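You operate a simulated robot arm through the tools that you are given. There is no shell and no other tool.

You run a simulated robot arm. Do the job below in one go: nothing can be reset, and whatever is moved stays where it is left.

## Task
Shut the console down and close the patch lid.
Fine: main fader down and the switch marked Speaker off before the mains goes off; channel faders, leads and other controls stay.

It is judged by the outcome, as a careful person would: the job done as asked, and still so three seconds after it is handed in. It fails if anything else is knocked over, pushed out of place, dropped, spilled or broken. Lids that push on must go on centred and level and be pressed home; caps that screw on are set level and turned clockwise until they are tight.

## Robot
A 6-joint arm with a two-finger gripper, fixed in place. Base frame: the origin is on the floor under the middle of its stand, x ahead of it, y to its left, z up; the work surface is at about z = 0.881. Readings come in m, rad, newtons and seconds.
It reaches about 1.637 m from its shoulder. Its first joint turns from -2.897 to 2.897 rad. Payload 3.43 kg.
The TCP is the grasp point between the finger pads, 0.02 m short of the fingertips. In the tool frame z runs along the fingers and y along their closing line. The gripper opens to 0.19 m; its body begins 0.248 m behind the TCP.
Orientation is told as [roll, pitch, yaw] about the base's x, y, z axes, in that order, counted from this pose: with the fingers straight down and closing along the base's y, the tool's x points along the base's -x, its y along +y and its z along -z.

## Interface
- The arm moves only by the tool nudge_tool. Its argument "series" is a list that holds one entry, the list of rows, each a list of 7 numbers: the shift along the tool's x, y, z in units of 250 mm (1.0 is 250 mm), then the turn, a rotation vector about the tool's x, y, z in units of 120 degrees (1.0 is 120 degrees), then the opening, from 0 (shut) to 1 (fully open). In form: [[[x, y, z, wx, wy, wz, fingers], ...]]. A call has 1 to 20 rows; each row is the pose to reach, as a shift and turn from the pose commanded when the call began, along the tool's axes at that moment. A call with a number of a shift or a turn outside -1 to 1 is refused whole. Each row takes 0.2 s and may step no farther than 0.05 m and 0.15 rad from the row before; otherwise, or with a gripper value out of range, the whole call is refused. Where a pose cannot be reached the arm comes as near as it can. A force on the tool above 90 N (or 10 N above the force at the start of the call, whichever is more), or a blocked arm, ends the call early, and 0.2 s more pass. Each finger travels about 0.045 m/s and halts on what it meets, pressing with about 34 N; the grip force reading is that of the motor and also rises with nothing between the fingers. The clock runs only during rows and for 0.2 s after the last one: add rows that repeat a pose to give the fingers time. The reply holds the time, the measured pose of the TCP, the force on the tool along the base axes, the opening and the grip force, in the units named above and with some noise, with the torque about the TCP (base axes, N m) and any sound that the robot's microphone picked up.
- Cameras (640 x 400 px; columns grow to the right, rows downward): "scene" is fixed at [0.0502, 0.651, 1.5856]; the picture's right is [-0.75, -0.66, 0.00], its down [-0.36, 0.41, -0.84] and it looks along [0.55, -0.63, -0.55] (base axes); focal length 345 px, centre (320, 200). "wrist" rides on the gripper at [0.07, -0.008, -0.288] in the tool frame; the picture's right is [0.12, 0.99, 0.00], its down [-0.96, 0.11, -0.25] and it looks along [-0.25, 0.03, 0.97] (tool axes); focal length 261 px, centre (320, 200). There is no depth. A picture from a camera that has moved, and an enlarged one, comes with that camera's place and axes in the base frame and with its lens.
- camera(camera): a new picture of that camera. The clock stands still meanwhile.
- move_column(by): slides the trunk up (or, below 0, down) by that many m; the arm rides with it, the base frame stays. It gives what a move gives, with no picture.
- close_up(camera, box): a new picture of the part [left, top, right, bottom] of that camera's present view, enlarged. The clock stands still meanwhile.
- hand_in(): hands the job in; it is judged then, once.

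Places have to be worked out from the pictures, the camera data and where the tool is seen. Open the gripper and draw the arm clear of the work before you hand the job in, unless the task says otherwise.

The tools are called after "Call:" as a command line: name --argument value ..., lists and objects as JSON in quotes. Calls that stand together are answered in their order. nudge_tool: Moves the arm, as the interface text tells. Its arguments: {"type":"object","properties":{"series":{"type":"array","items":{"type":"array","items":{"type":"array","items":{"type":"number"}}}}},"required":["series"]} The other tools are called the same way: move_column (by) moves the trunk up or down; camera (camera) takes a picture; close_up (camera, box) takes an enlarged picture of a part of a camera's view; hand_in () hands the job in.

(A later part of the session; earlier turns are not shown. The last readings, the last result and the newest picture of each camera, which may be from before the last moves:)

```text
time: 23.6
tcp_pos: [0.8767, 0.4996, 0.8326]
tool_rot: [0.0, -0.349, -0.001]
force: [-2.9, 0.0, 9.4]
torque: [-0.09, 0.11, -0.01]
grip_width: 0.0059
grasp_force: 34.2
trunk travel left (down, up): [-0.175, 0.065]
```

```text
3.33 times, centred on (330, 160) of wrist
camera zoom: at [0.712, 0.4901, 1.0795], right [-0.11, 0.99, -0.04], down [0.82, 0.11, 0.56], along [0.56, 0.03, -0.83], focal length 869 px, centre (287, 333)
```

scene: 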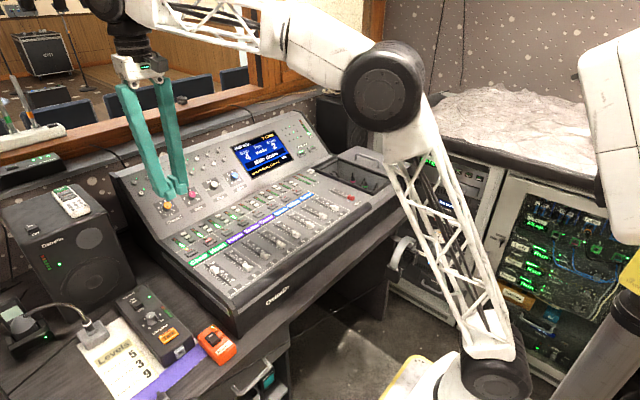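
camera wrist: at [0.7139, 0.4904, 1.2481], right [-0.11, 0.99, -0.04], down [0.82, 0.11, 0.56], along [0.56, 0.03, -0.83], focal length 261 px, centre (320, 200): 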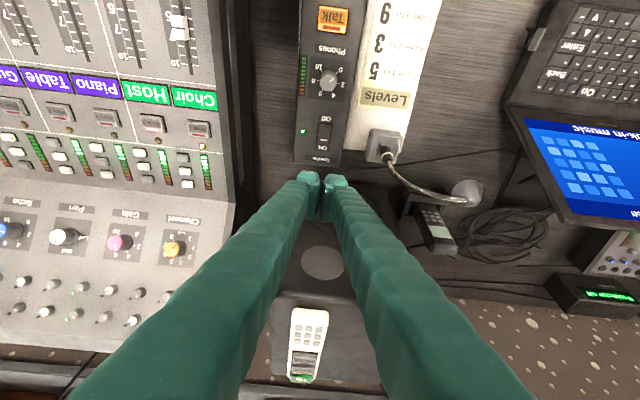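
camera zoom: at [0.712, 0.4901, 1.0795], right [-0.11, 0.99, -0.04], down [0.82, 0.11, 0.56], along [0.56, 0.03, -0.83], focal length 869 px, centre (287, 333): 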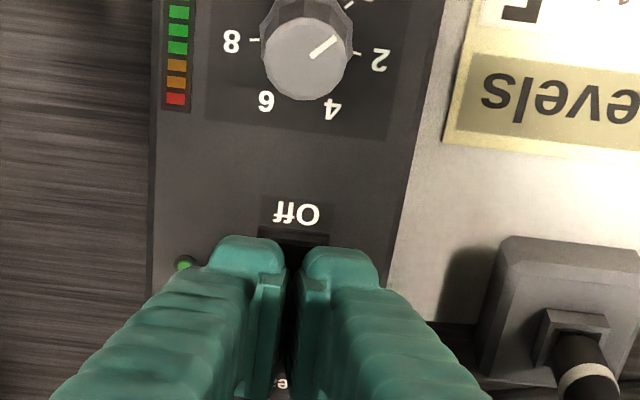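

The LED by the switch has gone dark: the Speaker switch flipped. I retreat up and verify.

Call:
nudge_tool --series '[[[-0.01, 0, -0.0275, 0, 0, 0, 0], [-0.04, 0, -0.11, 0, 0, 0, 0], [-0.09, 0, -0.245, 0, 0, 0, 0], [-0.14, 0, -0.382, 0, 0, 0, 0], [-0.19, 0, -0.52, 0, 0, 0, 0], [-0.22, 0, -0.6, 0, 0, 0, 0], [-0.22, 0, -0.6, 0, 0, 0, 0]]]'

Call:
close_up --camera "scene" --box '[90, 265, 250, 365]'

Call:
close_up --camera "scene" --box '[0, 180, 130, 300]'

Call:
camera --camera "wrist"

```text
time: 25.2
tcp_pos: [0.8756, 0.4989, 0.9914]
tool_rot: [0.001, -0.35, 0.0]
force: [0.5, 0.4, 0.6]
torque: [-0.03, -0.02, -0.01]
grip_width: 0.0
grasp_force: 34.1
trunk travel left (down, up): [-0.175, 0.065]
```

```text
4.00 times, centred on (170, 315) of scene
camera zoom: at [0.0502, 0.651, 1.5856], right [-0.75, -0.66, 0.0], down [-0.36, 0.41, -0.84], along [0.55, -0.63, -0.55], focal length 1382 px, centre (920, -260)
```

zoom: 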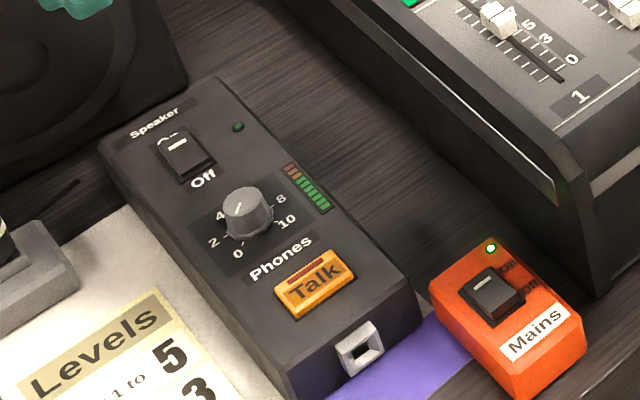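

```text
3.33 times, centred on (65, 240) of scene
camera zoom: at [0.0502, 0.651, 1.5856], right [-0.75, -0.66, 0.0], down [-0.36, 0.41, -0.84], along [0.55, -0.63, -0.55], focal length 1152 px, centre (1170, 67)
```

zoom: 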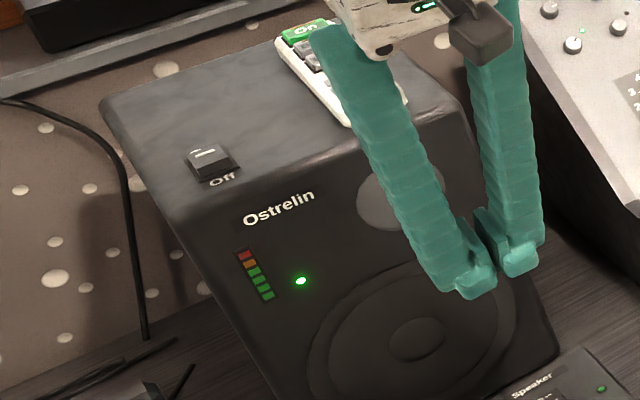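

```text
taken
camera wrist: at [0.7114, 0.4908, 1.2379], right [-0.11, 0.99, -0.04], down [0.82, 0.12, 0.56], along [0.56, 0.03, -0.83], focal length 261 px, centre (320, 200)
```

wrist: 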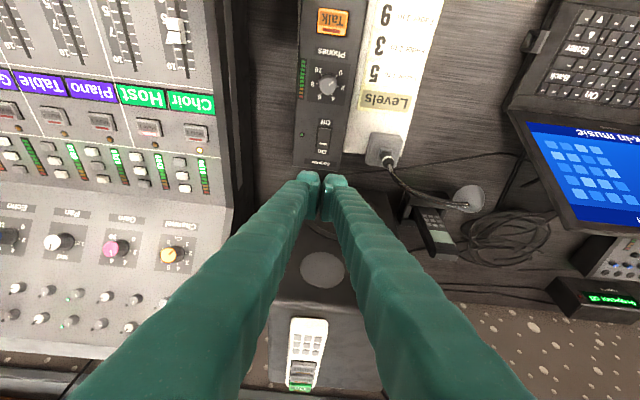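

The Speaker switch is off. Now I move above the Mains box, estimated at (0.626, 0.417, 0.78), keeping the tilt.

Call:
nudge_tool --series '[[[0.142, -0.047, -0.0336, 0, 0, 0, 0], [0.283, -0.094, -0.067, 0, 0, 0, 0], [0.425, -0.141, -0.1, 0, 0, 0, 0], [0.567, -0.187, -0.134, 0, 0, 0, 0], [0.708, -0.234, -0.168, 0, 0, 0, 0], [0.85, -0.281, -0.2, 0, 0, 0, 0], [0.99, -0.328, -0.235, 0, 0, 0, 0], [0.99, -0.328, -0.235, 0, 0, 0, 0]]]'

Call:
camera --camera "wrist"

Call:
close_up --camera "wrist" --box '[260, 100, 380, 220]'

Call:
close_up --camera "scene" --box '[160, 250, 280, 380]'

```text
time: 27.0
tcp_pos: [0.6219, 0.4158, 0.9631]
tool_rot: [0.001, -0.347, -0.001]
force: [-0.2, 0.4, 0.0]
torque: [-0.02, -0.01, 0.03]
grip_width: 0.0
grasp_force: 34.6
trunk travel left (down, up): [-0.175, 0.065]
```

```text
taken
camera wrist: at [0.4587, 0.4082, 1.2105], right [-0.11, 0.99, -0.04], down [0.82, 0.11, 0.56], along [0.56, 0.03, -0.83], focal length 261 px, centre (320, 200)
```

wrist: 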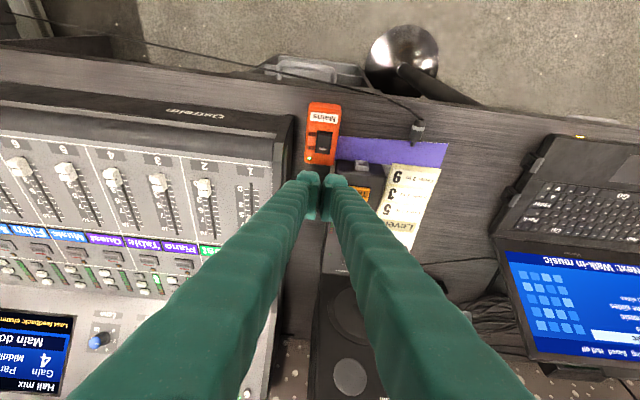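

```text
3.33 times, centred on (320, 160) of wrist
camera zoom: at [0.4587, 0.4082, 1.2105], right [-0.11, 0.99, -0.04], down [0.82, 0.11, 0.56], along [0.56, 0.03, -0.83], focal length 869 px, centre (320, 333)
```

zoom: 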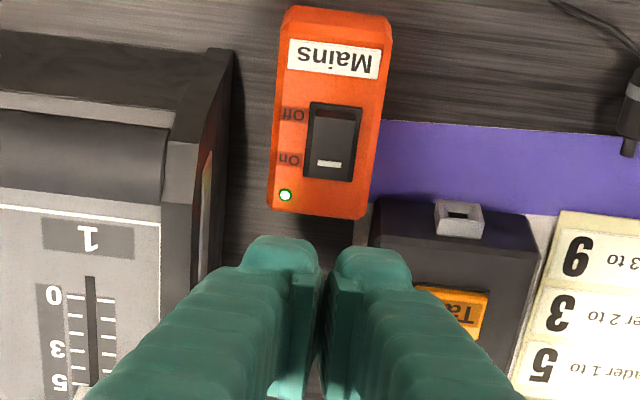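

```text
3.08 times, centred on (220, 315) of scene
camera zoom: at [0.0502, 0.651, 1.5856], right [-0.75, -0.66, 0.0], down [-0.36, 0.41, -0.84], along [0.55, -0.63, -0.55], focal length 1063 px, centre (628, -154)
```

zoom: 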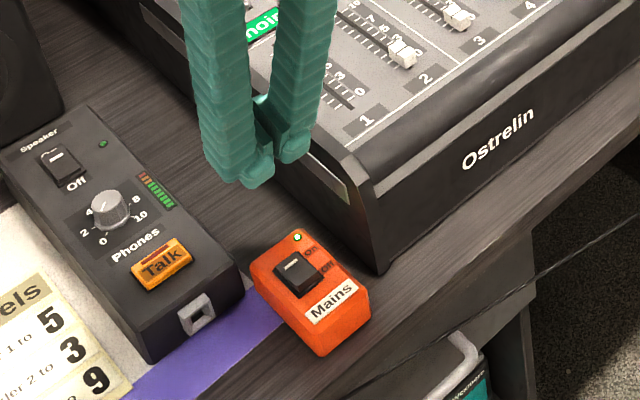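

Refined: Mains rocker spans x≈0.607 (Off end) to 0.649 (On end) at y≈0.416, box top z≈0.792. I descend to just above the Off end.

Call:
nudge_tool --series '[[[0.04, 0, 0.114, 0, 0, 0, 0], [0.08, 0, 0.228, 0, 0, 0, 0], [0.12, 0, 0.343, 0, 0, 0, 0], [0.145, 0, 0.417, 0, 0, 0, 0], [0.159, 0, 0.457, 0, 0, 0, 0], [0.159, 0, 0.457, 0, 0, 0, 0]]]'

Call:
close_up --camera "wrist" --box '[260, 100, 380, 220]'

Call:
close_up --camera "scene" --box '[190, 300, 250, 370]'

```text
time: 28.4
tcp_pos: [0.6259, 0.4172, 0.8418]
tool_rot: [0.0, -0.35, 0.0]
force: [-0.2, 0.5, 0.6]
torque: [-0.01, 0.05, 0.0]
grip_width: 0.0001
grasp_force: 34.2
trunk travel left (down, up): [-0.175, 0.065]
```

```text
3.33 times, centred on (320, 160) of wrist
camera zoom: at [0.4619, 0.4084, 1.0882], right [-0.11, 0.99, -0.04], down [0.82, 0.12, 0.56], along [0.56, 0.03, -0.83], focal length 869 px, centre (320, 333)
```

zoom: 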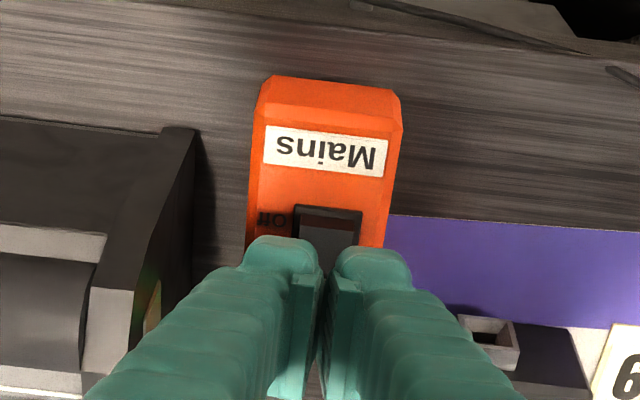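

```text
5.71 times, centred on (220, 335) of scene
camera zoom: at [0.0502, 0.651, 1.5856], right [-0.75, -0.66, 0.0], down [-0.36, 0.41, -0.84], along [0.55, -0.63, -0.55], focal length 1974 px, centre (891, -571)
```

zoom: 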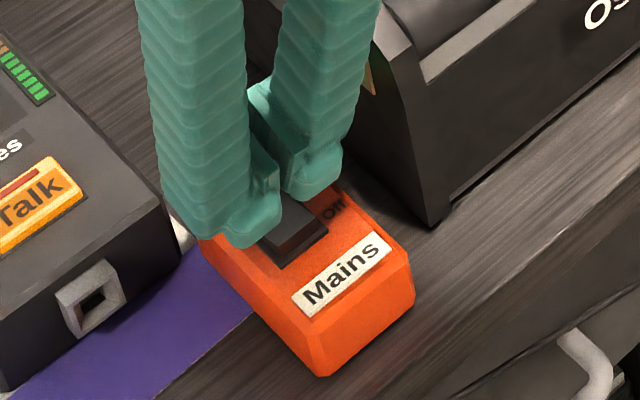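

The toes are centred over the Off end. I shift 3 mm toward the operator and lower 8 mm.

Call:
nudge_tool --series '[[[0.011, -0.002, 0.006, 0, 0, 0, 0], [0.0167, -0.002, 0.016, 0, 0, 0, 0], [0.0223, -0.002, 0.0259, 0, 0, 0, 0], [0.0223, -0.002, 0.0259, 0, 0, 0, 0]]]'

Call:
nudge_tool --series '[[[0.00206, 0, 0.0056, 0, 0, 0, 0], [0.0041, 0, 0.0113, 0, 0, 0, 0], [0.0041, 0, 0.0113, 0, 0, 0, 0]]]'

```text
time: 29.4
tcp_pos: [0.623, 0.4146, 0.8331]
tool_rot: [0.001, -0.349, -0.001]
force: [0.4, 0.3, 0.5]
torque: [0.04, -0.03, 0.0]
grip_width: 0.0
grasp_force: 34.3
trunk travel left (down, up): [-0.175, 0.065]
```

```text
time: 30.2
tcp_pos: [0.6215, 0.4157, 0.8307]
tool_rot: [0.002, -0.349, 0.0]
force: [0.1, -1.0, -0.6]
torque: [-0.03, 0.0, -0.02]
grip_width: 0.0002
grasp_force: 33.9
trunk travel left (down, up): [-0.175, 0.065]
```

No contact yet at TCP z≈0.831; I continue in 1.5 mm rows.

Call:
nudge_tool --series '[[[0.00206, 0, 0.0056, 0, 0, 0, 0], [0.0041, 0, 0.0113, 0, 0, 0, 0], [0.0041, 0, 0.0113, 0, 0, 0, 0]]]'

Call:
close_up --camera "scene" --box '[195, 310, 245, 360]'

```text
time: 31.0
tcp_pos: [0.6222, 0.417, 0.8266]
tool_rot: [0.001, -0.35, 0.001]
force: [-0.1, 0.6, -0.7]
torque: [-0.04, -0.02, 0.0]
grip_width: 0.0001
grasp_force: 34.4
trunk travel left (down, up): [-0.175, 0.065]
```

```text
8.00 times, centred on (220, 335) of scene
camera zoom: at [0.0502, 0.651, 1.5856], right [-0.75, -0.66, 0.0], down [-0.36, 0.41, -0.84], along [0.55, -0.63, -0.55], focal length 2764 px, centre (1120, -880)
```

zoom: 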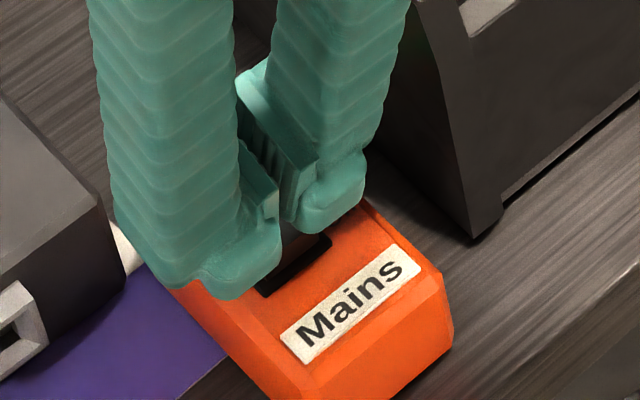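

The toe tips are now just over the rocker's end; I continue 2–3 mm more.

Call:
nudge_tool --series '[[[0.00206, 0, 0.0056, 0, 0, 0, 0], [0.0035, 0, 0.0095, 0, 0, 0, 0], [0.0035, 0, 0.0095, 0, 0, 0, 0]]]'

Call:
close_up --camera "scene" --box '[195, 310, 245, 360]'

Call:
close_up --camera "wrist" --box '[260, 100, 380, 220]'

```text
time: 31.8
tcp_pos: [0.6227, 0.4157, 0.8247]
tool_rot: [0.0, -0.348, 0.0]
force: [0.5, 0.7, 0.2]
torque: [-0.01, 0.0, 0.0]
grip_width: 0.0001
grasp_force: 34.4
trunk travel left (down, up): [-0.175, 0.065]
```

```text
8.00 times, centred on (220, 335) of scene
camera zoom: at [0.0502, 0.651, 1.5856], right [-0.75, -0.66, 0.0], down [-0.36, 0.41, -0.84], along [0.55, -0.63, -0.55], focal length 2764 px, centre (1120, -880)
```

zoom: 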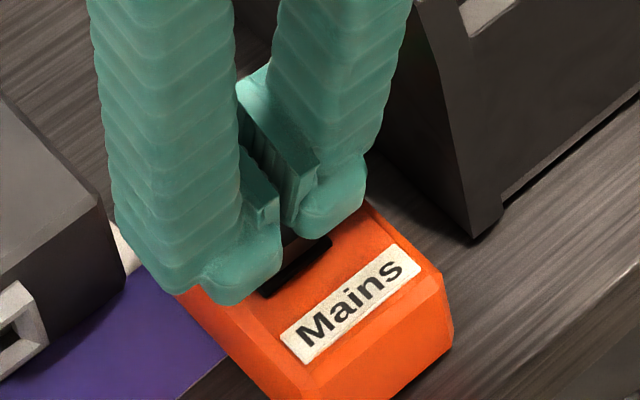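

```text
3.33 times, centred on (320, 160) of wrist
camera zoom: at [0.4585, 0.408, 1.0718], right [-0.11, 0.99, -0.04], down [0.82, 0.11, 0.56], along [0.56, 0.03, -0.83], focal length 869 px, centre (320, 333)
```

zoom: 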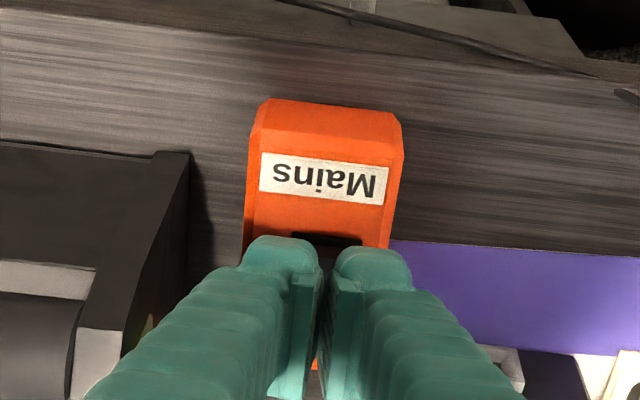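

Still no reaction force; I press on 2 mm at a time.

Call:
nudge_tool --series '[[[0.0014, 0, 0.0038, 0, 0, 0, 0], [0.00275, 0, 0.0075, 0, 0, 0, 0], [0.00275, 0, 0.0075, 0, 0, 0, 0]]]'

Call:
nudge_tool --series '[[[0.0014, 0, 0.0038, 0, 0, 0, 0], [0.0021, 0, 0.0056, 0, 0, 0, 0], [0.0021, 0, 0.0056, 0, 0, 0, 0]]]'

Call:
close_up --camera "scene" --box '[195, 310, 245, 360]'

Call:
camera --camera "scene"

```text
time: 32.6
tcp_pos: [0.6227, 0.4169, 0.8228]
tool_rot: [0.001, -0.349, 0.0]
force: [0.3, 0.6, 1.4]
torque: [0.04, 0.02, -0.02]
grip_width: 0.0002
grasp_force: 34.5
trunk travel left (down, up): [-0.175, 0.065]
```

```text
time: 33.4
tcp_pos: [0.6216, 0.416, 0.8221]
tool_rot: [-0.001, -0.349, -0.001]
force: [-0.2, 0.0, -0.5]
torque: [-0.02, 0.01, 0.01]
grip_width: 0.0
grasp_force: 33.9
trunk travel left (down, up): [-0.175, 0.065]
```

```text
8.00 times, centred on (220, 335) of scene
camera zoom: at [0.0502, 0.651, 1.5856], right [-0.75, -0.66, 0.0], down [-0.36, 0.41, -0.84], along [0.55, -0.63, -0.55], focal length 2764 px, centre (1120, -880)
```

zoom: 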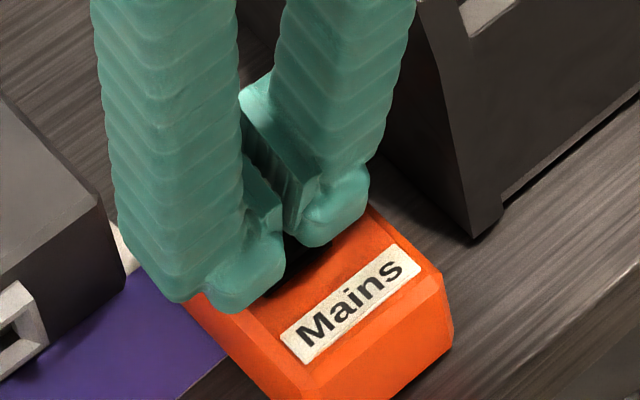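

```text
taken
```

scene: 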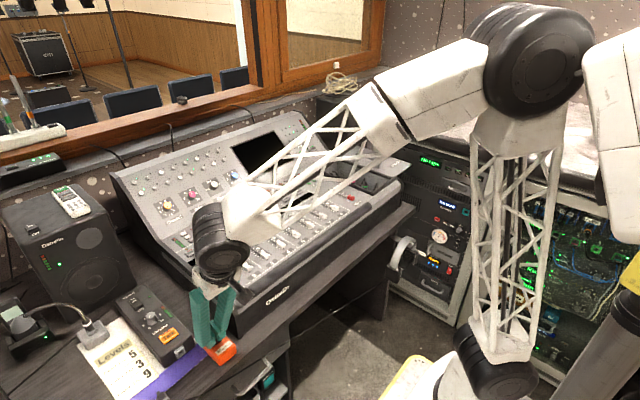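

The console display and LEDs have gone dark, so the Mains switch has flipped off. I retreat upwards and verify the rocker.

Call:
nudge_tool --series '[[[-0.01, 0, -0.0275, 0, 0, 0, 0], [-0.04, 0, -0.11, 0, 0, 0, 0], [-0.09, 0, -0.245, 0, 0, 0, 0], [-0.14, 0, -0.382, 0, 0, 0, 0], [-0.19, 0, -0.52, 0, 0, 0, 0], [-0.24, 0, -0.656, 0, 0, 0, 0], [-0.29, 0, -0.79, 0, 0, 0, 0], [-0.29, 0, -0.79, 0, 0, 0, 0]]]'

Call:
close_up --camera "scene" --box '[110, 270, 270, 370]'

Call:
camera --camera "scene"

Call:
camera --camera "wrist"

```text
time: 35.2
tcp_pos: [0.6239, 0.4166, 1.0298]
tool_rot: [0.001, -0.348, 0.0]
force: [-0.1, -0.6, 0.9]
torque: [-0.03, -0.01, -0.02]
grip_width: 0.0
grasp_force: 34.2
trunk travel left (down, up): [-0.175, 0.065]
```

```text
4.00 times, centred on (190, 320) of scene
camera zoom: at [0.0502, 0.651, 1.5856], right [-0.75, -0.66, 0.0], down [-0.36, 0.41, -0.84], along [0.55, -0.63, -0.55], focal length 1382 px, centre (840, -280)
```

zoom: 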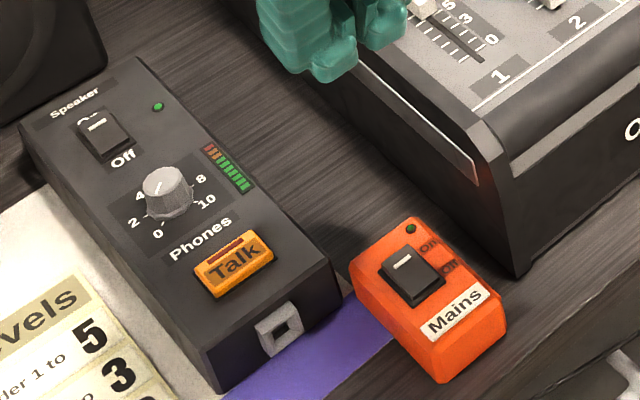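

```text
taken
```

scene: 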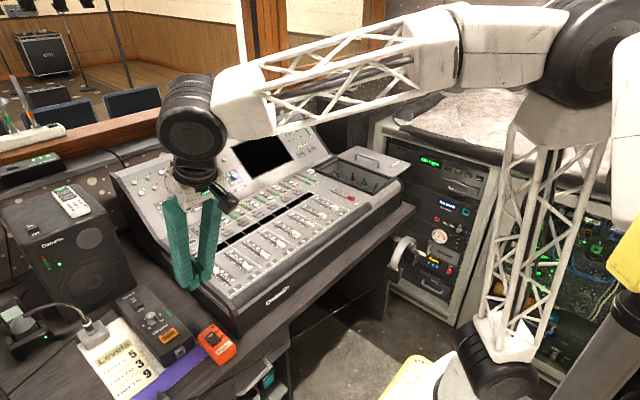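

```text
taken
camera wrist: at [0.4606, 0.4079, 1.2769], right [-0.11, 0.99, -0.04], down [0.82, 0.12, 0.56], along [0.56, 0.03, -0.83], focal length 261 px, centre (320, 200)
```

wrist: 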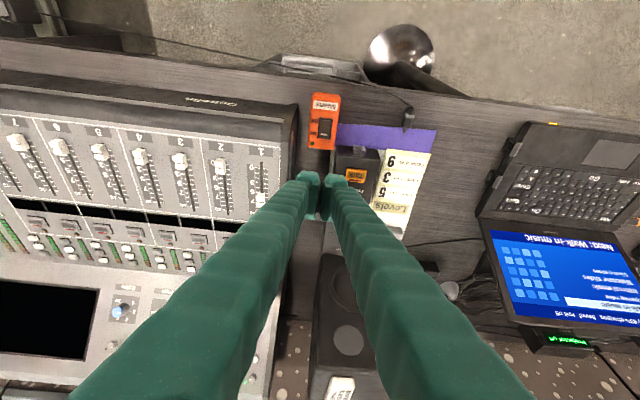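

Mains LED is dark and the rocker is on Off. Now the patch lid: I rise, undo the tilt, and travel back to the right end.

Call:
nudge_tool --series '[[[-0.035, 0, -0.094, 0, 0.042, 0, 0], [-0.07, 0, -0.188, 0, 0.084, 0, 0], [-0.105, 0, -0.282, 0, 0.126, 0, 0], [-0.1375, 0, -0.3756, 0, 0.1667, 0, 0], [-0.1375, 0, -0.3756, 0, 0.1667, 0, 0]]]'

Call:
nudge_tool --series '[[[-0.07, -0.16, 0, 0, 0, 0, 0], [-0.14, -0.32, 0, 0, 0, 0, 0], [-0.21, -0.48, 0, 0, 0, 0, 0], [-0.28, -0.64, 0, 0, 0, 0, 0], [-0.35, -0.8, 0, 0, 0, 0, 0], [-0.42, -0.96, 0, 0, 0, 0, 0], [-0.44, -1.0, 0, 0, 0, 0, 0]]]'

Call:
nudge_tool --series '[[[-0.04, -0.18, 0, 0, 0, 0, 0], [-0.08, -0.36, 0, 0, 0, 0, 0], [-0.12, -0.54, 0, 0, 0, 0, 0], [-0.16, -0.72, 0, 0, 0, 0, 0], [-0.2, -0.9, 0, 0, 0, 0, 0], [-0.2, -1.0, 0, 0, 0, 0, 0]]]'

Call:
nudge_tool --series '[[[0, -0.18, 0, 0, 0, 0, 0], [0, -0.36, 0, 0, 0, 0, 0], [0, -0.54, 0, 0, 0, 0, 0], [0, -0.72, 0, 0, 0, 0, 0], [0, -0.8, 0, 0, 0, 0, 0], [0, -0.8, 0, 0, 0, 0, 0]]]'

Call:
camera --camera "wrist"

Call:
camera --camera "scene"

```text
time: 36.4
tcp_pos: [0.6251, 0.4158, 1.1317]
tool_rot: [0.001, 0.003, 0.0]
force: [-0.4, 0.1, -0.1]
torque: [0.0, 0.05, 0.03]
grip_width: 0.0
grasp_force: 34.4
trunk travel left (down, up): [-0.175, 0.065]
```

```text
time: 38.0
tcp_pos: [0.7332, 0.1662, 1.1317]
tool_rot: [0.0, -0.002, 0.001]
force: [-0.7, 0.0, 0.0]
torque: [-0.05, -0.03, 0.01]
grip_width: 0.0001
grasp_force: 34.3
trunk travel left (down, up): [-0.175, 0.065]
```

```text
time: 39.4
tcp_pos: [0.7835, -0.0843, 1.1308]
tool_rot: [-0.001, -0.001, 0.0]
force: [0.2, 0.3, 1.0]
torque: [-0.1, 0.01, 0.01]
grip_width: 0.0002
grasp_force: 34.7
trunk travel left (down, up): [-0.175, 0.065]
```

```text
time: 40.8
tcp_pos: [0.7807, -0.2848, 1.1323]
tool_rot: [-0.001, 0.001, 0.0]
force: [0.1, 0.8, -0.2]
torque: [0.0, 0.01, -0.04]
grip_width: 0.0002
grasp_force: 34.2
trunk travel left (down, up): [-0.175, 0.065]
```

```text
taken
camera wrist: at [0.7114, -0.2934, 1.4202], right [-0.12, 0.99, 0.0], down [0.96, 0.11, 0.25], along [0.25, 0.03, -0.97], focal length 261 px, centre (320, 200)
```

wrist: 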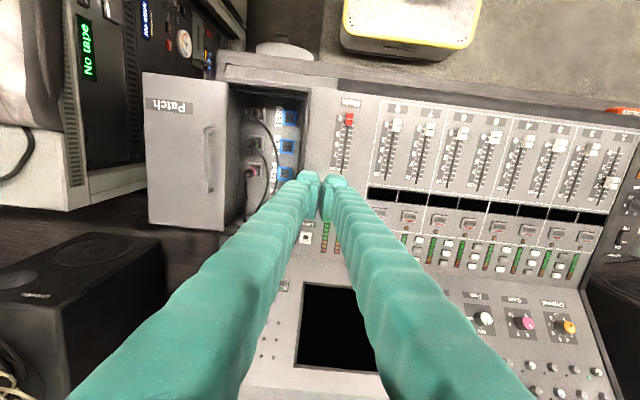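

```text
taken
```

scene: 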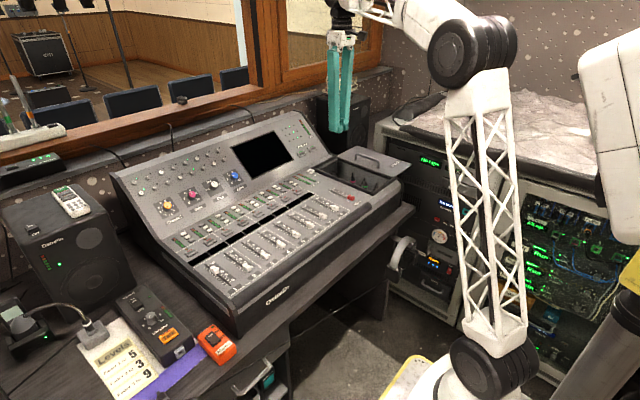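

Let me zoom in on the lid, the well's frame and their edges from both cameras.

Call:
close_up --camera "wrist" --box '[130, 50, 330, 240]'

Call:
close_up --camera "scene" --box '[310, 140, 430, 215]'

Call:
close_up --camera "scene" --box '[310, 140, 370, 180]'

Call:
close_up --camera "scene" --box '[360, 150, 420, 210]'

```text
2.11 times, centred on (230, 145) of wrist
camera zoom: at [0.7114, -0.2934, 1.4202], right [-0.12, 0.99, 0.0], down [0.96, 0.11, 0.25], along [0.25, 0.03, -0.97], focal length 549 px, centre (510, 316)
```

zoom: 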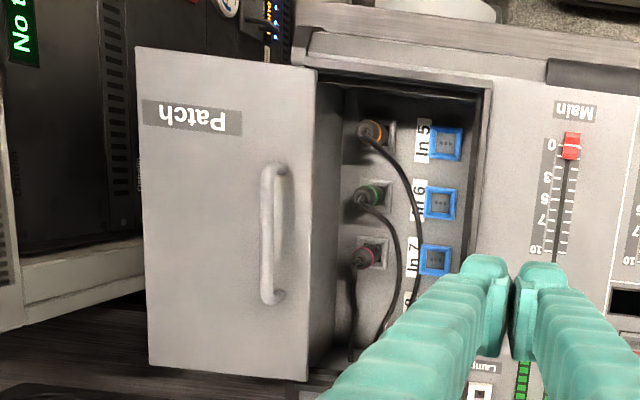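

```text
5.33 times, centred on (370, 178) of scene
camera zoom: at [0.0502, 0.651, 1.5856], right [-0.75, -0.66, 0.0], down [-0.36, 0.41, -0.84], along [0.55, -0.63, -0.55], focal length 1842 px, centre (53, 320)
```

zoom: 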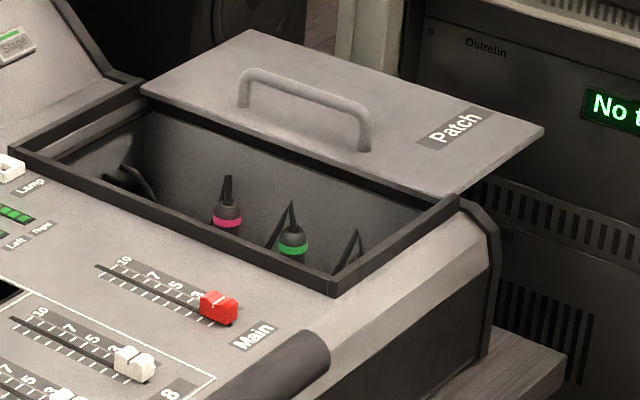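

```text
10.00 times, centred on (340, 160) of scene
camera zoom: at [0.0502, 0.651, 1.5856], right [-0.75, -0.66, 0.0], down [-0.36, 0.41, -0.84], along [0.55, -0.63, -0.55], focal length 3454 px, centre (120, 600)
```

zoom: 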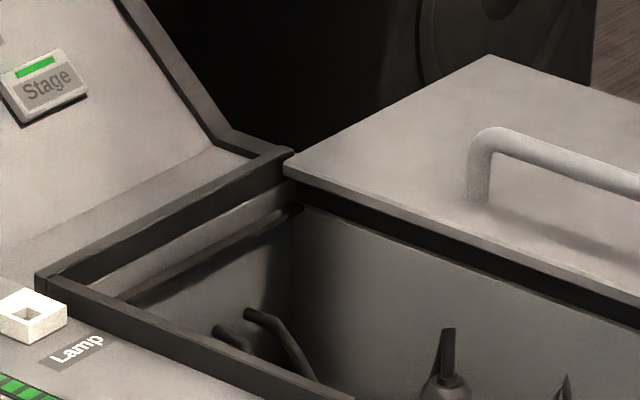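

```text
6.67 times, centred on (390, 180) of scene
camera zoom: at [0.0502, 0.651, 1.5856], right [-0.75, -0.66, 0.0], down [-0.36, 0.41, -0.84], along [0.55, -0.63, -0.55], focal length 2303 px, centre (-147, 333)
```

zoom: 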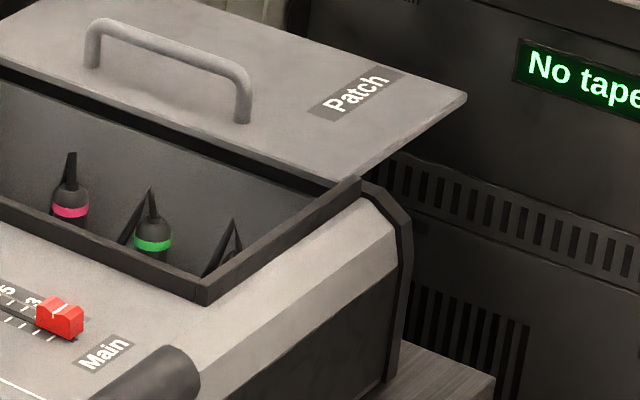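

The leads lie about 2 cm below the lid plane, and the lid (x≈0.64–0.94, y≈−0.64 to −0.476) sits just right of the well, so it should slide toward +y. I move over it with the fingers partly open for a clearer look at the handle and the rack's clearance.

Call:
nudge_tool --series '[[[-0.02, -0.15, 0, 0, 0, 0, 0.3], [-0.04, -0.3, 0, 0, 0, 0, 0.3], [-0.04, -0.45, 0, 0, 0, 0, 0.3], [-0.04, -0.6, 0, 0, 0, 0, 0.3], [-0.04, -0.7, 0, 0, 0, 0, 0.3], [-0.04, -0.7, 0, 0, 0, 0, 0.3]]]'

Call:
camera --camera "wrist"

Call:
camera --camera "scene"

```text
time: 42.2
tcp_pos: [0.7941, -0.4592, 1.1339]
tool_rot: [-0.001, -0.001, 0.0]
force: [-0.7, -0.1, -0.3]
torque: [0.01, 0.02, -0.02]
grip_width: 0.057
grasp_force: 0.0
trunk travel left (down, up): [-0.175, 0.065]
```

```text
taken
camera wrist: at [0.7246, -0.4678, 1.4205], right [-0.12, 0.99, 0.0], down [0.96, 0.11, 0.25], along [0.25, 0.03, -0.97], focal length 261 px, centre (320, 200)
```

wrist: 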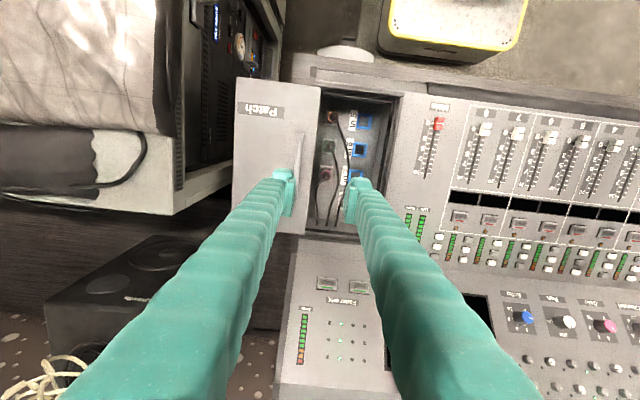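

```text
taken
```

scene: 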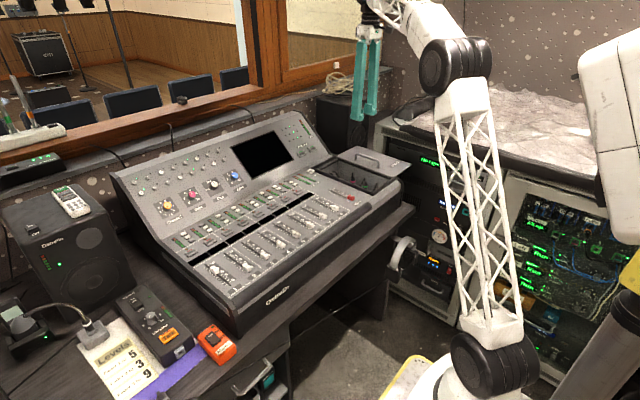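

The rack is at y<−0.70 with its top at z≈0.98, so there's room. I zoom in on the handle and lid from here.

Call:
close_up --camera "wrist" --box '[220, 60, 420, 250]'

Call:
close_up --camera "scene" --box '[320, 140, 420, 205]'

```text
2.11 times, centred on (320, 155) of wrist
camera zoom: at [0.7246, -0.4678, 1.4205], right [-0.12, 0.99, 0.0], down [0.96, 0.11, 0.25], along [0.25, 0.03, -0.97], focal length 549 px, centre (320, 295)
```

zoom: 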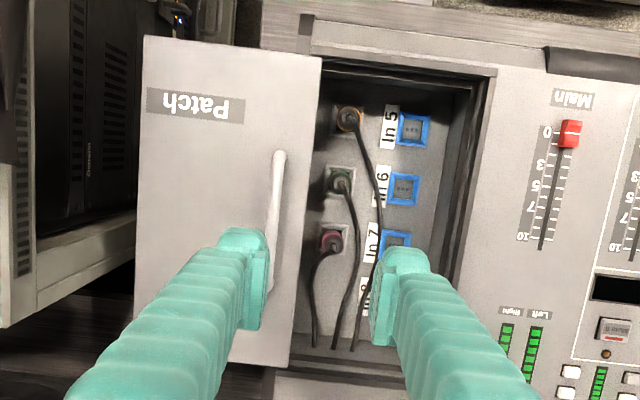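

```text
6.15 times, centred on (370, 172) of scene
camera zoom: at [0.0502, 0.651, 1.5856], right [-0.75, -0.66, 0.0], down [-0.36, 0.41, -0.84], along [0.55, -0.63, -0.55], focal length 2126 px, centre (12, 369)
```

zoom: 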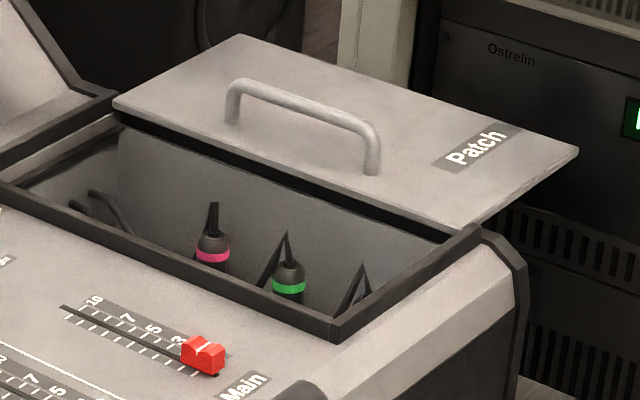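

The lid top is at z≈0.886 between rails topping out at ≈0.892, so it slides in grooves. The handle bar runs x≈0.735–0.85 at y≈−0.503, top z≈0.91. I close the fingers and come down on the lid's outer side of the bar, to push it +y.

Call:
nudge_tool --series '[[[0, -0.1, 0, 0, 0, 0, 0], [0, -0.25, 0, 0, 0, 0, 0], [0, -0.388, 0, 0, 0, 0, 0], [0, -0.388, 0.12, 0, 0, 0, 0], [0, -0.388, 0.25, 0, 0, 0, 0], [0, -0.388, 0.38, 0, 0, 0, 0], [0, -0.388, 0.52, 0, 0, 0, 0], [0, -0.388, 0.6, 0, 0, 0, 0], [0, -0.388, 0.6, 0, 0, 0, 0]]]'

Call:
camera --camera "wrist"

Call:
close_up --camera "scene" --box '[320, 100, 440, 205]'

```text
time: 44.2
tcp_pos: [0.792, -0.5552, 0.9811]
tool_rot: [0.002, -0.001, -0.002]
force: [0.0, -0.3, -1.5]
torque: [-0.01, -0.01, 0.01]
grip_width: 0.0001
grasp_force: 34.1
trunk travel left (down, up): [-0.175, 0.065]
```

```text
taken
camera wrist: at [0.7218, -0.5646, 1.269], right [-0.12, 0.99, 0.0], down [0.96, 0.11, 0.25], along [0.25, 0.03, -0.97], focal length 261 px, centre (320, 200)
```

wrist: 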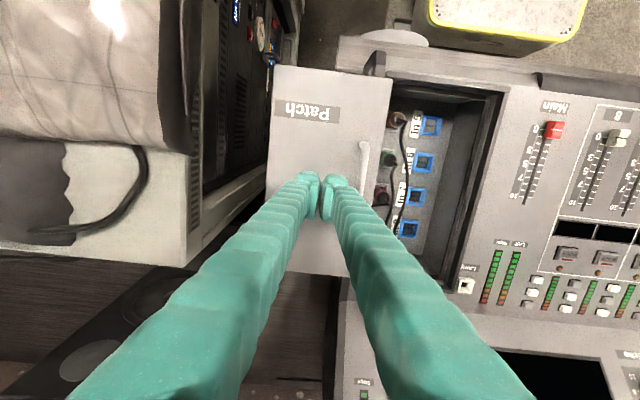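

```text
3.81 times, centred on (380, 152) of scene
camera zoom: at [0.0502, 0.651, 1.5856], right [-0.75, -0.66, 0.0], down [-0.36, 0.41, -0.84], along [0.55, -0.63, -0.55], focal length 1316 px, centre (91, 381)
```

zoom: 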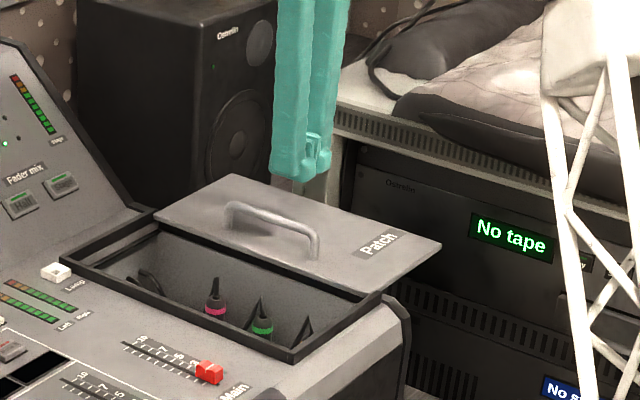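

I check the finger–handle spacing in a zoomed view before descending.

Call:
close_up --camera "wrist" --box '[270, 110, 410, 220]'

```text
3.64 times, centred on (340, 165) of wrist
camera zoom: at [0.7218, -0.5646, 1.269], right [-0.12, 0.99, 0.0], down [0.96, 0.11, 0.25], along [0.25, 0.03, -0.97], focal length 948 px, centre (247, 327)
```

zoom: 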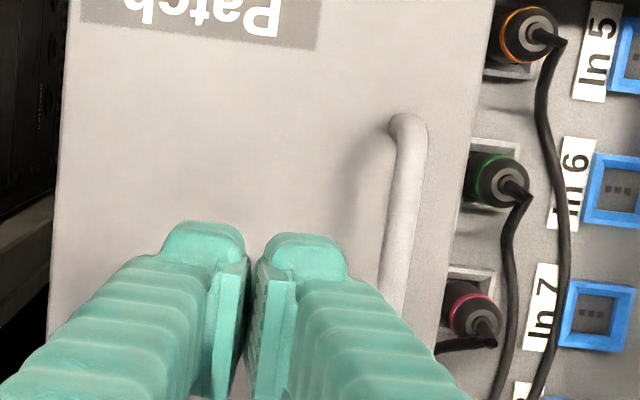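

The finger's outer face is at y≈−0.525 with the bar's near side at ≈−0.504, so it's clear to descend. I lower to TCP z≈0.915 (tips ~8 mm over the lid).

Call:
nudge_tool --series '[[[0, 0, 0.1, 0, 0, 0, 0], [0, 0, 0.18, 0, 0, 0, 0], [0, 0, 0.23, 0, 0, 0, 0], [0, 0, 0.262, 0, 0, 0, 0], [0, 0, 0.262, 0, 0, 0, 0]]]'

Call:
close_up --camera "wrist" --box '[270, 110, 410, 220]'

Call:
close_up --camera "scene" --box '[340, 130, 420, 190]'

```text
time: 45.4
tcp_pos: [0.7927, -0.5583, 0.9153]
tool_rot: [0.0, 0.0, 0.001]
force: [0.2, -0.1, -1.0]
torque: [0.03, 0.01, 0.0]
grip_width: 0.0001
grasp_force: 34.1
trunk travel left (down, up): [-0.175, 0.065]
```

```text
3.64 times, centred on (340, 165) of wrist
camera zoom: at [0.7224, -0.5651, 1.2046], right [-0.12, 0.99, 0.0], down [0.96, 0.11, 0.25], along [0.25, 0.03, -0.97], focal length 948 px, centre (247, 327)
```

zoom: 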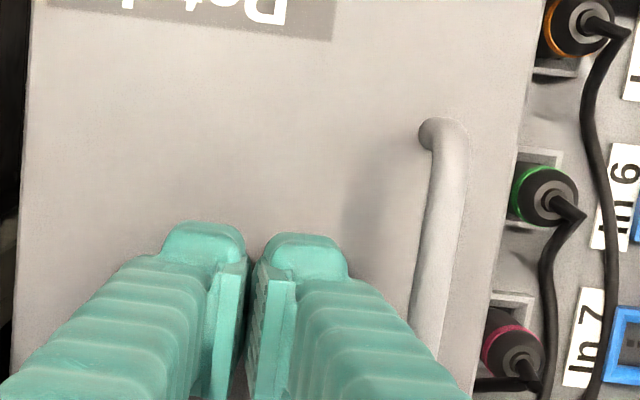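

```text
6.67 times, centred on (380, 160) of scene
camera zoom: at [0.0502, 0.651, 1.5856], right [-0.75, -0.66, 0.0], down [-0.36, 0.41, -0.84], along [0.55, -0.63, -0.55], focal length 2303 px, centre (-80, 467)
```

zoom: 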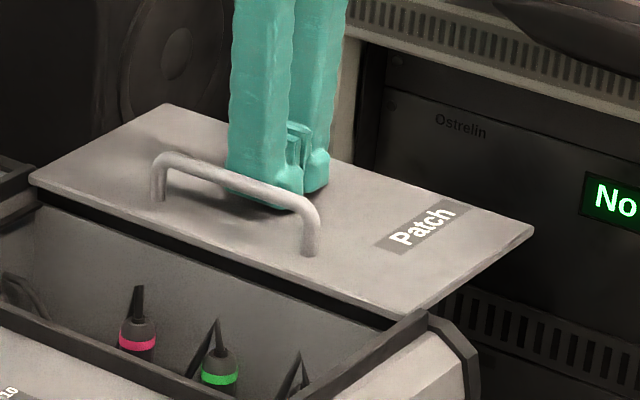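

Clear of the lid with the bar between. I push +y 45 mm first, slowly, and check that the lid slides level.

Call:
nudge_tool --series '[[[0, 0.04, 0, 0, 0, 0, 0], [0, 0.07, 0, 0, 0, 0, 0], [0, 0.1, 0, 0, 0, 0, 0], [0, 0.13, 0, 0, 0, 0, 0], [0, 0.16, 0, 0, 0, 0, 0], [0, 0.18, 0, 0, 0, 0, 0]]]'

Call:
close_up --camera "wrist" --box '[240, 40, 460, 240]'

Call:
close_up --camera "scene" --box '[320, 130, 420, 200]'

```text
time: 46.8
tcp_pos: [0.7925, -0.5109, 0.9162]
tool_rot: [0.0, 0.0, -0.001]
force: [-0.8, -0.2, 0.3]
torque: [0.02, -0.02, -0.01]
grip_width: 0.0
grasp_force: 33.9
trunk travel left (down, up): [-0.175, 0.065]
```

```text
2.00 times, centred on (350, 140) of wrist
camera zoom: at [0.7223, -0.5197, 1.2049], right [-0.12, 0.99, 0.0], down [0.96, 0.11, 0.25], along [0.25, 0.03, -0.97], focal length 521 px, centre (260, 320)
```

zoom: 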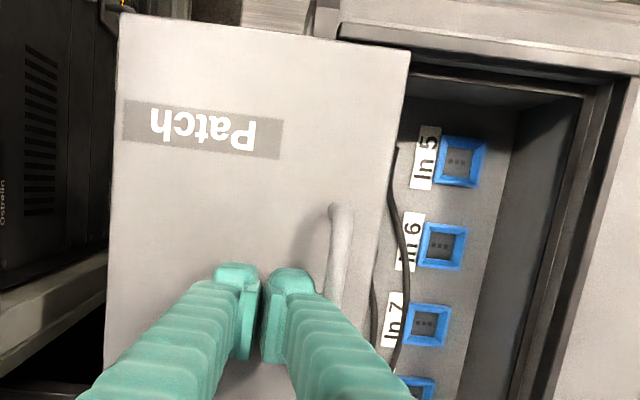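

```text
5.71 times, centred on (370, 165) of scene
camera zoom: at [0.0502, 0.651, 1.5856], right [-0.75, -0.66, 0.0], down [-0.36, 0.41, -0.84], along [0.55, -0.63, -0.55], focal length 1974 px, centre (34, 400)
```

zoom: 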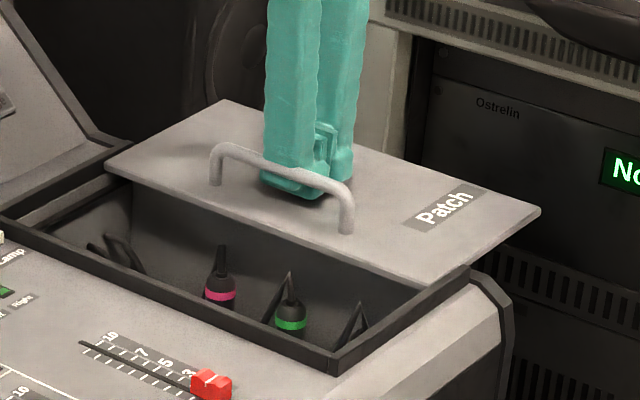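

The lid is sliding level within the rails with almost no force. I push another 100 mm.

Call:
nudge_tool --series '[[[0, 0.06, 0, 0, 0, 0, 0], [0, 0.12, 0, 0, 0, 0, 0], [0, 0.18, 0, 0, 0, 0, 0], [0, 0.24, 0, 0, 0, 0, 0], [0, 0.3, 0, 0, 0, 0, 0], [0, 0.36, 0, 0, 0, 0, 0], [0, 0.4, 0, 0, 0, 0, 0]]]'

Call:
close_up --camera "wrist" --box '[240, 40, 460, 240]'

Call:
close_up --camera "scene" --box '[310, 130, 420, 200]'

```text
time: 48.4
tcp_pos: [0.7929, -0.4109, 0.9169]
tool_rot: [0.0, 0.0, 0.0]
force: [0.6, -1.0, -0.3]
torque: [0.0, 0.0, 0.04]
grip_width: 0.0002
grasp_force: 33.9
trunk travel left (down, up): [-0.175, 0.065]
```

```text
2.00 times, centred on (350, 140) of wrist
camera zoom: at [0.722, -0.4191, 1.2049], right [-0.12, 0.99, 0.0], down [0.96, 0.11, 0.25], along [0.25, 0.03, -0.97], focal length 521 px, centre (260, 320)
```

zoom: 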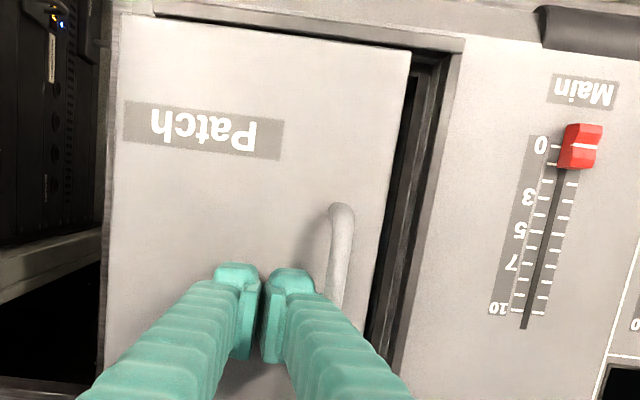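

```text
5.71 times, centred on (365, 165) of scene
camera zoom: at [0.0502, 0.651, 1.5856], right [-0.75, -0.66, 0.0], down [-0.36, 0.41, -0.84], along [0.55, -0.63, -0.55], focal length 1974 px, centre (63, 400)
```

zoom: 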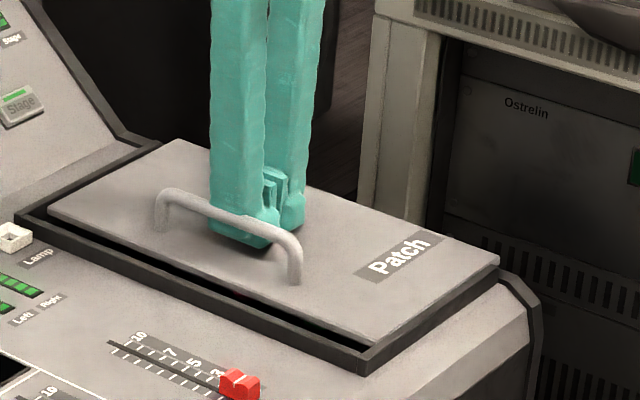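

About 16–20 mm remain to the left rail. I push 13 mm more, then creep to the stop.

Call:
nudge_tool --series '[[[0, 0.02, 0, 0, 0, 0, 0], [0, 0.04, 0, 0, 0, 0, 0], [0, 0.052, 0, 0, 0, 0, 0], [0, 0.052, 0, 0, 0, 0, 0]]]'

Call:
nudge_tool --series '[[[0, 0.006, 0, 0, 0, 0, 0], [0, 0.012, 0, 0, 0, 0, 0], [0, 0.012, 0, 0, 0, 0, 0]]]'

Call:
close_up --camera "wrist" --box '[240, 40, 460, 240]'

Call:
close_up --camera "scene" --box '[310, 130, 420, 200]'

```text
time: 49.4
tcp_pos: [0.7927, -0.3971, 0.9167]
tool_rot: [0.0, -0.001, 0.0]
force: [-0.1, 0.4, 0.9]
torque: [0.01, 0.0, -0.04]
grip_width: 0.0
grasp_force: 34.1
trunk travel left (down, up): [-0.175, 0.065]
```

```text
time: 50.2
tcp_pos: [0.7932, -0.3944, 0.9164]
tool_rot: [-0.001, -0.001, 0.001]
force: [1.1, -0.6, 0.3]
torque: [-0.03, -0.01, 0.01]
grip_width: 0.0001
grasp_force: 34.4
trunk travel left (down, up): [-0.175, 0.065]
```

```text
2.00 times, centred on (350, 140) of wrist
camera zoom: at [0.7225, -0.4039, 1.2051], right [-0.12, 0.99, 0.0], down [0.96, 0.11, 0.25], along [0.25, 0.03, -0.97], focal length 521 px, centre (260, 320)
```

zoom: 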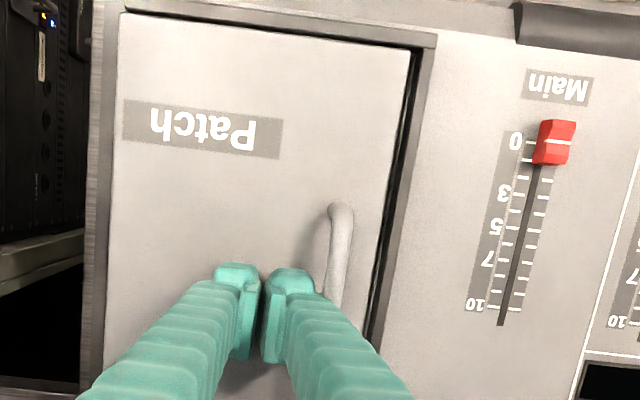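

```text
5.71 times, centred on (365, 165) of scene
camera zoom: at [0.0502, 0.651, 1.5856], right [-0.75, -0.66, 0.0], down [-0.36, 0.41, -0.84], along [0.55, -0.63, -0.55], focal length 1974 px, centre (63, 400)
```

zoom: 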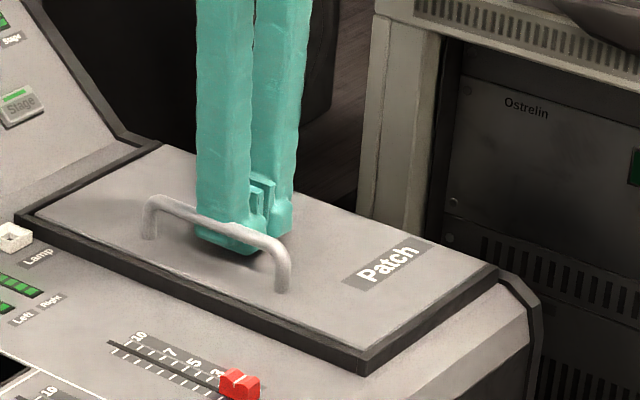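

Only a thin gap of about 3–4 mm is left. I creep in 2 mm pushes until the stop resists.

Call:
nudge_tool --series '[[[0, 0.004, 0, 0, 0, 0, 0], [0, 0.008, 0, 0, 0, 0, 0], [0, 0.008, 0, 0, 0, 0, 0]]]'

Call:
nudge_tool --series '[[[0, 0.004, 0, 0, 0, 0, 0], [0, 0.006, 0, 0, 0, 0, 0], [0, 0.006, 0, 0, 0, 0, 0]]]'

Call:
close_up --camera "wrist" --box '[320, 40, 420, 140]'

Call:
close_up --camera "scene" --box '[310, 150, 380, 200]'

```text
time: 51.0
tcp_pos: [0.7914, -0.3938, 0.9155]
tool_rot: [0.0, -0.001, -0.001]
force: [-0.1, 0.0, 0.1]
torque: [-0.03, -0.02, 0.0]
grip_width: 0.0001
grasp_force: 34.4
trunk travel left (down, up): [-0.175, 0.065]
```

```text
time: 51.8
tcp_pos: [0.7923, -0.3928, 0.9168]
tool_rot: [0.0, 0.001, 0.001]
force: [-1.5, -0.4, -0.2]
torque: [-0.03, 0.03, 0.02]
grip_width: 0.0
grasp_force: 33.7
trunk travel left (down, up): [-0.175, 0.065]
```

```text
4.00 times, centred on (370, 90) of wrist
camera zoom: at [0.7223, -0.4005, 1.2049], right [-0.12, 0.99, 0.0], down [0.96, 0.11, 0.25], along [0.25, 0.03, -0.97], focal length 1043 px, centre (120, 640)
```

zoom: 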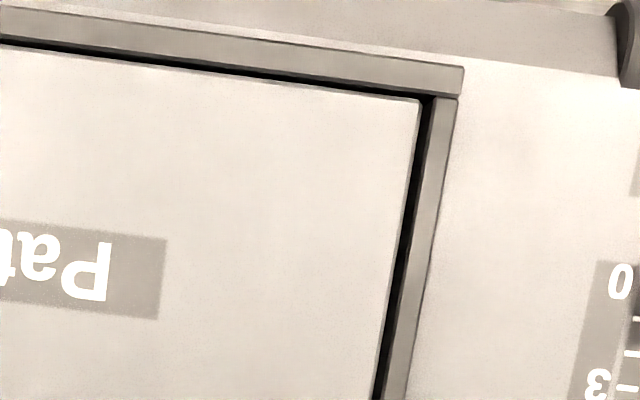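

```text
8.00 times, centred on (345, 175) of scene
camera zoom: at [0.0502, 0.651, 1.5856], right [-0.75, -0.66, 0.0], down [-0.36, 0.41, -0.84], along [0.55, -0.63, -0.55], focal length 2764 px, centre (120, 400)
```

zoom: 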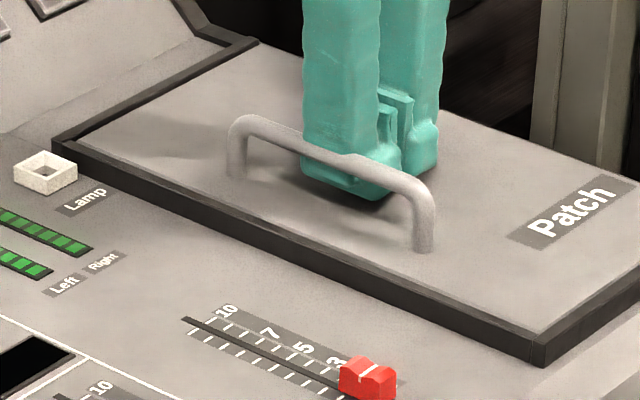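

The gap is nearly gone but no stop felt yet; I keep creeping 1 mm per row.

Call:
nudge_tool --series '[[[0, 0.004, 0, 0, 0, 0, 0], [0, 0.008, 0, 0, 0, 0, 0], [0, 0.008, 0, 0, 0, 0, 0]]]'

Call:
close_up --camera "wrist" --box '[320, 40, 420, 140]'

```text
time: 52.6
tcp_pos: [0.7924, -0.3911, 0.916]
tool_rot: [0.0, 0.002, -0.002]
force: [0.5, -3.3, 0.6]
torque: [0.08, 0.03, 0.01]
grip_width: 0.0
grasp_force: 34.1
trunk travel left (down, up): [-0.175, 0.065]
```

```text
4.00 times, centred on (370, 90) of wrist
camera zoom: at [0.7226, -0.3991, 1.2048], right [-0.12, 0.99, 0.0], down [0.96, 0.11, 0.25], along [0.25, 0.03, -0.97], focal length 1043 px, centre (120, 640)
```

zoom: 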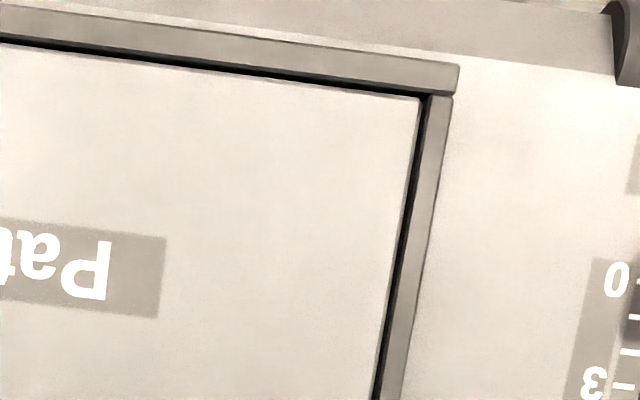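

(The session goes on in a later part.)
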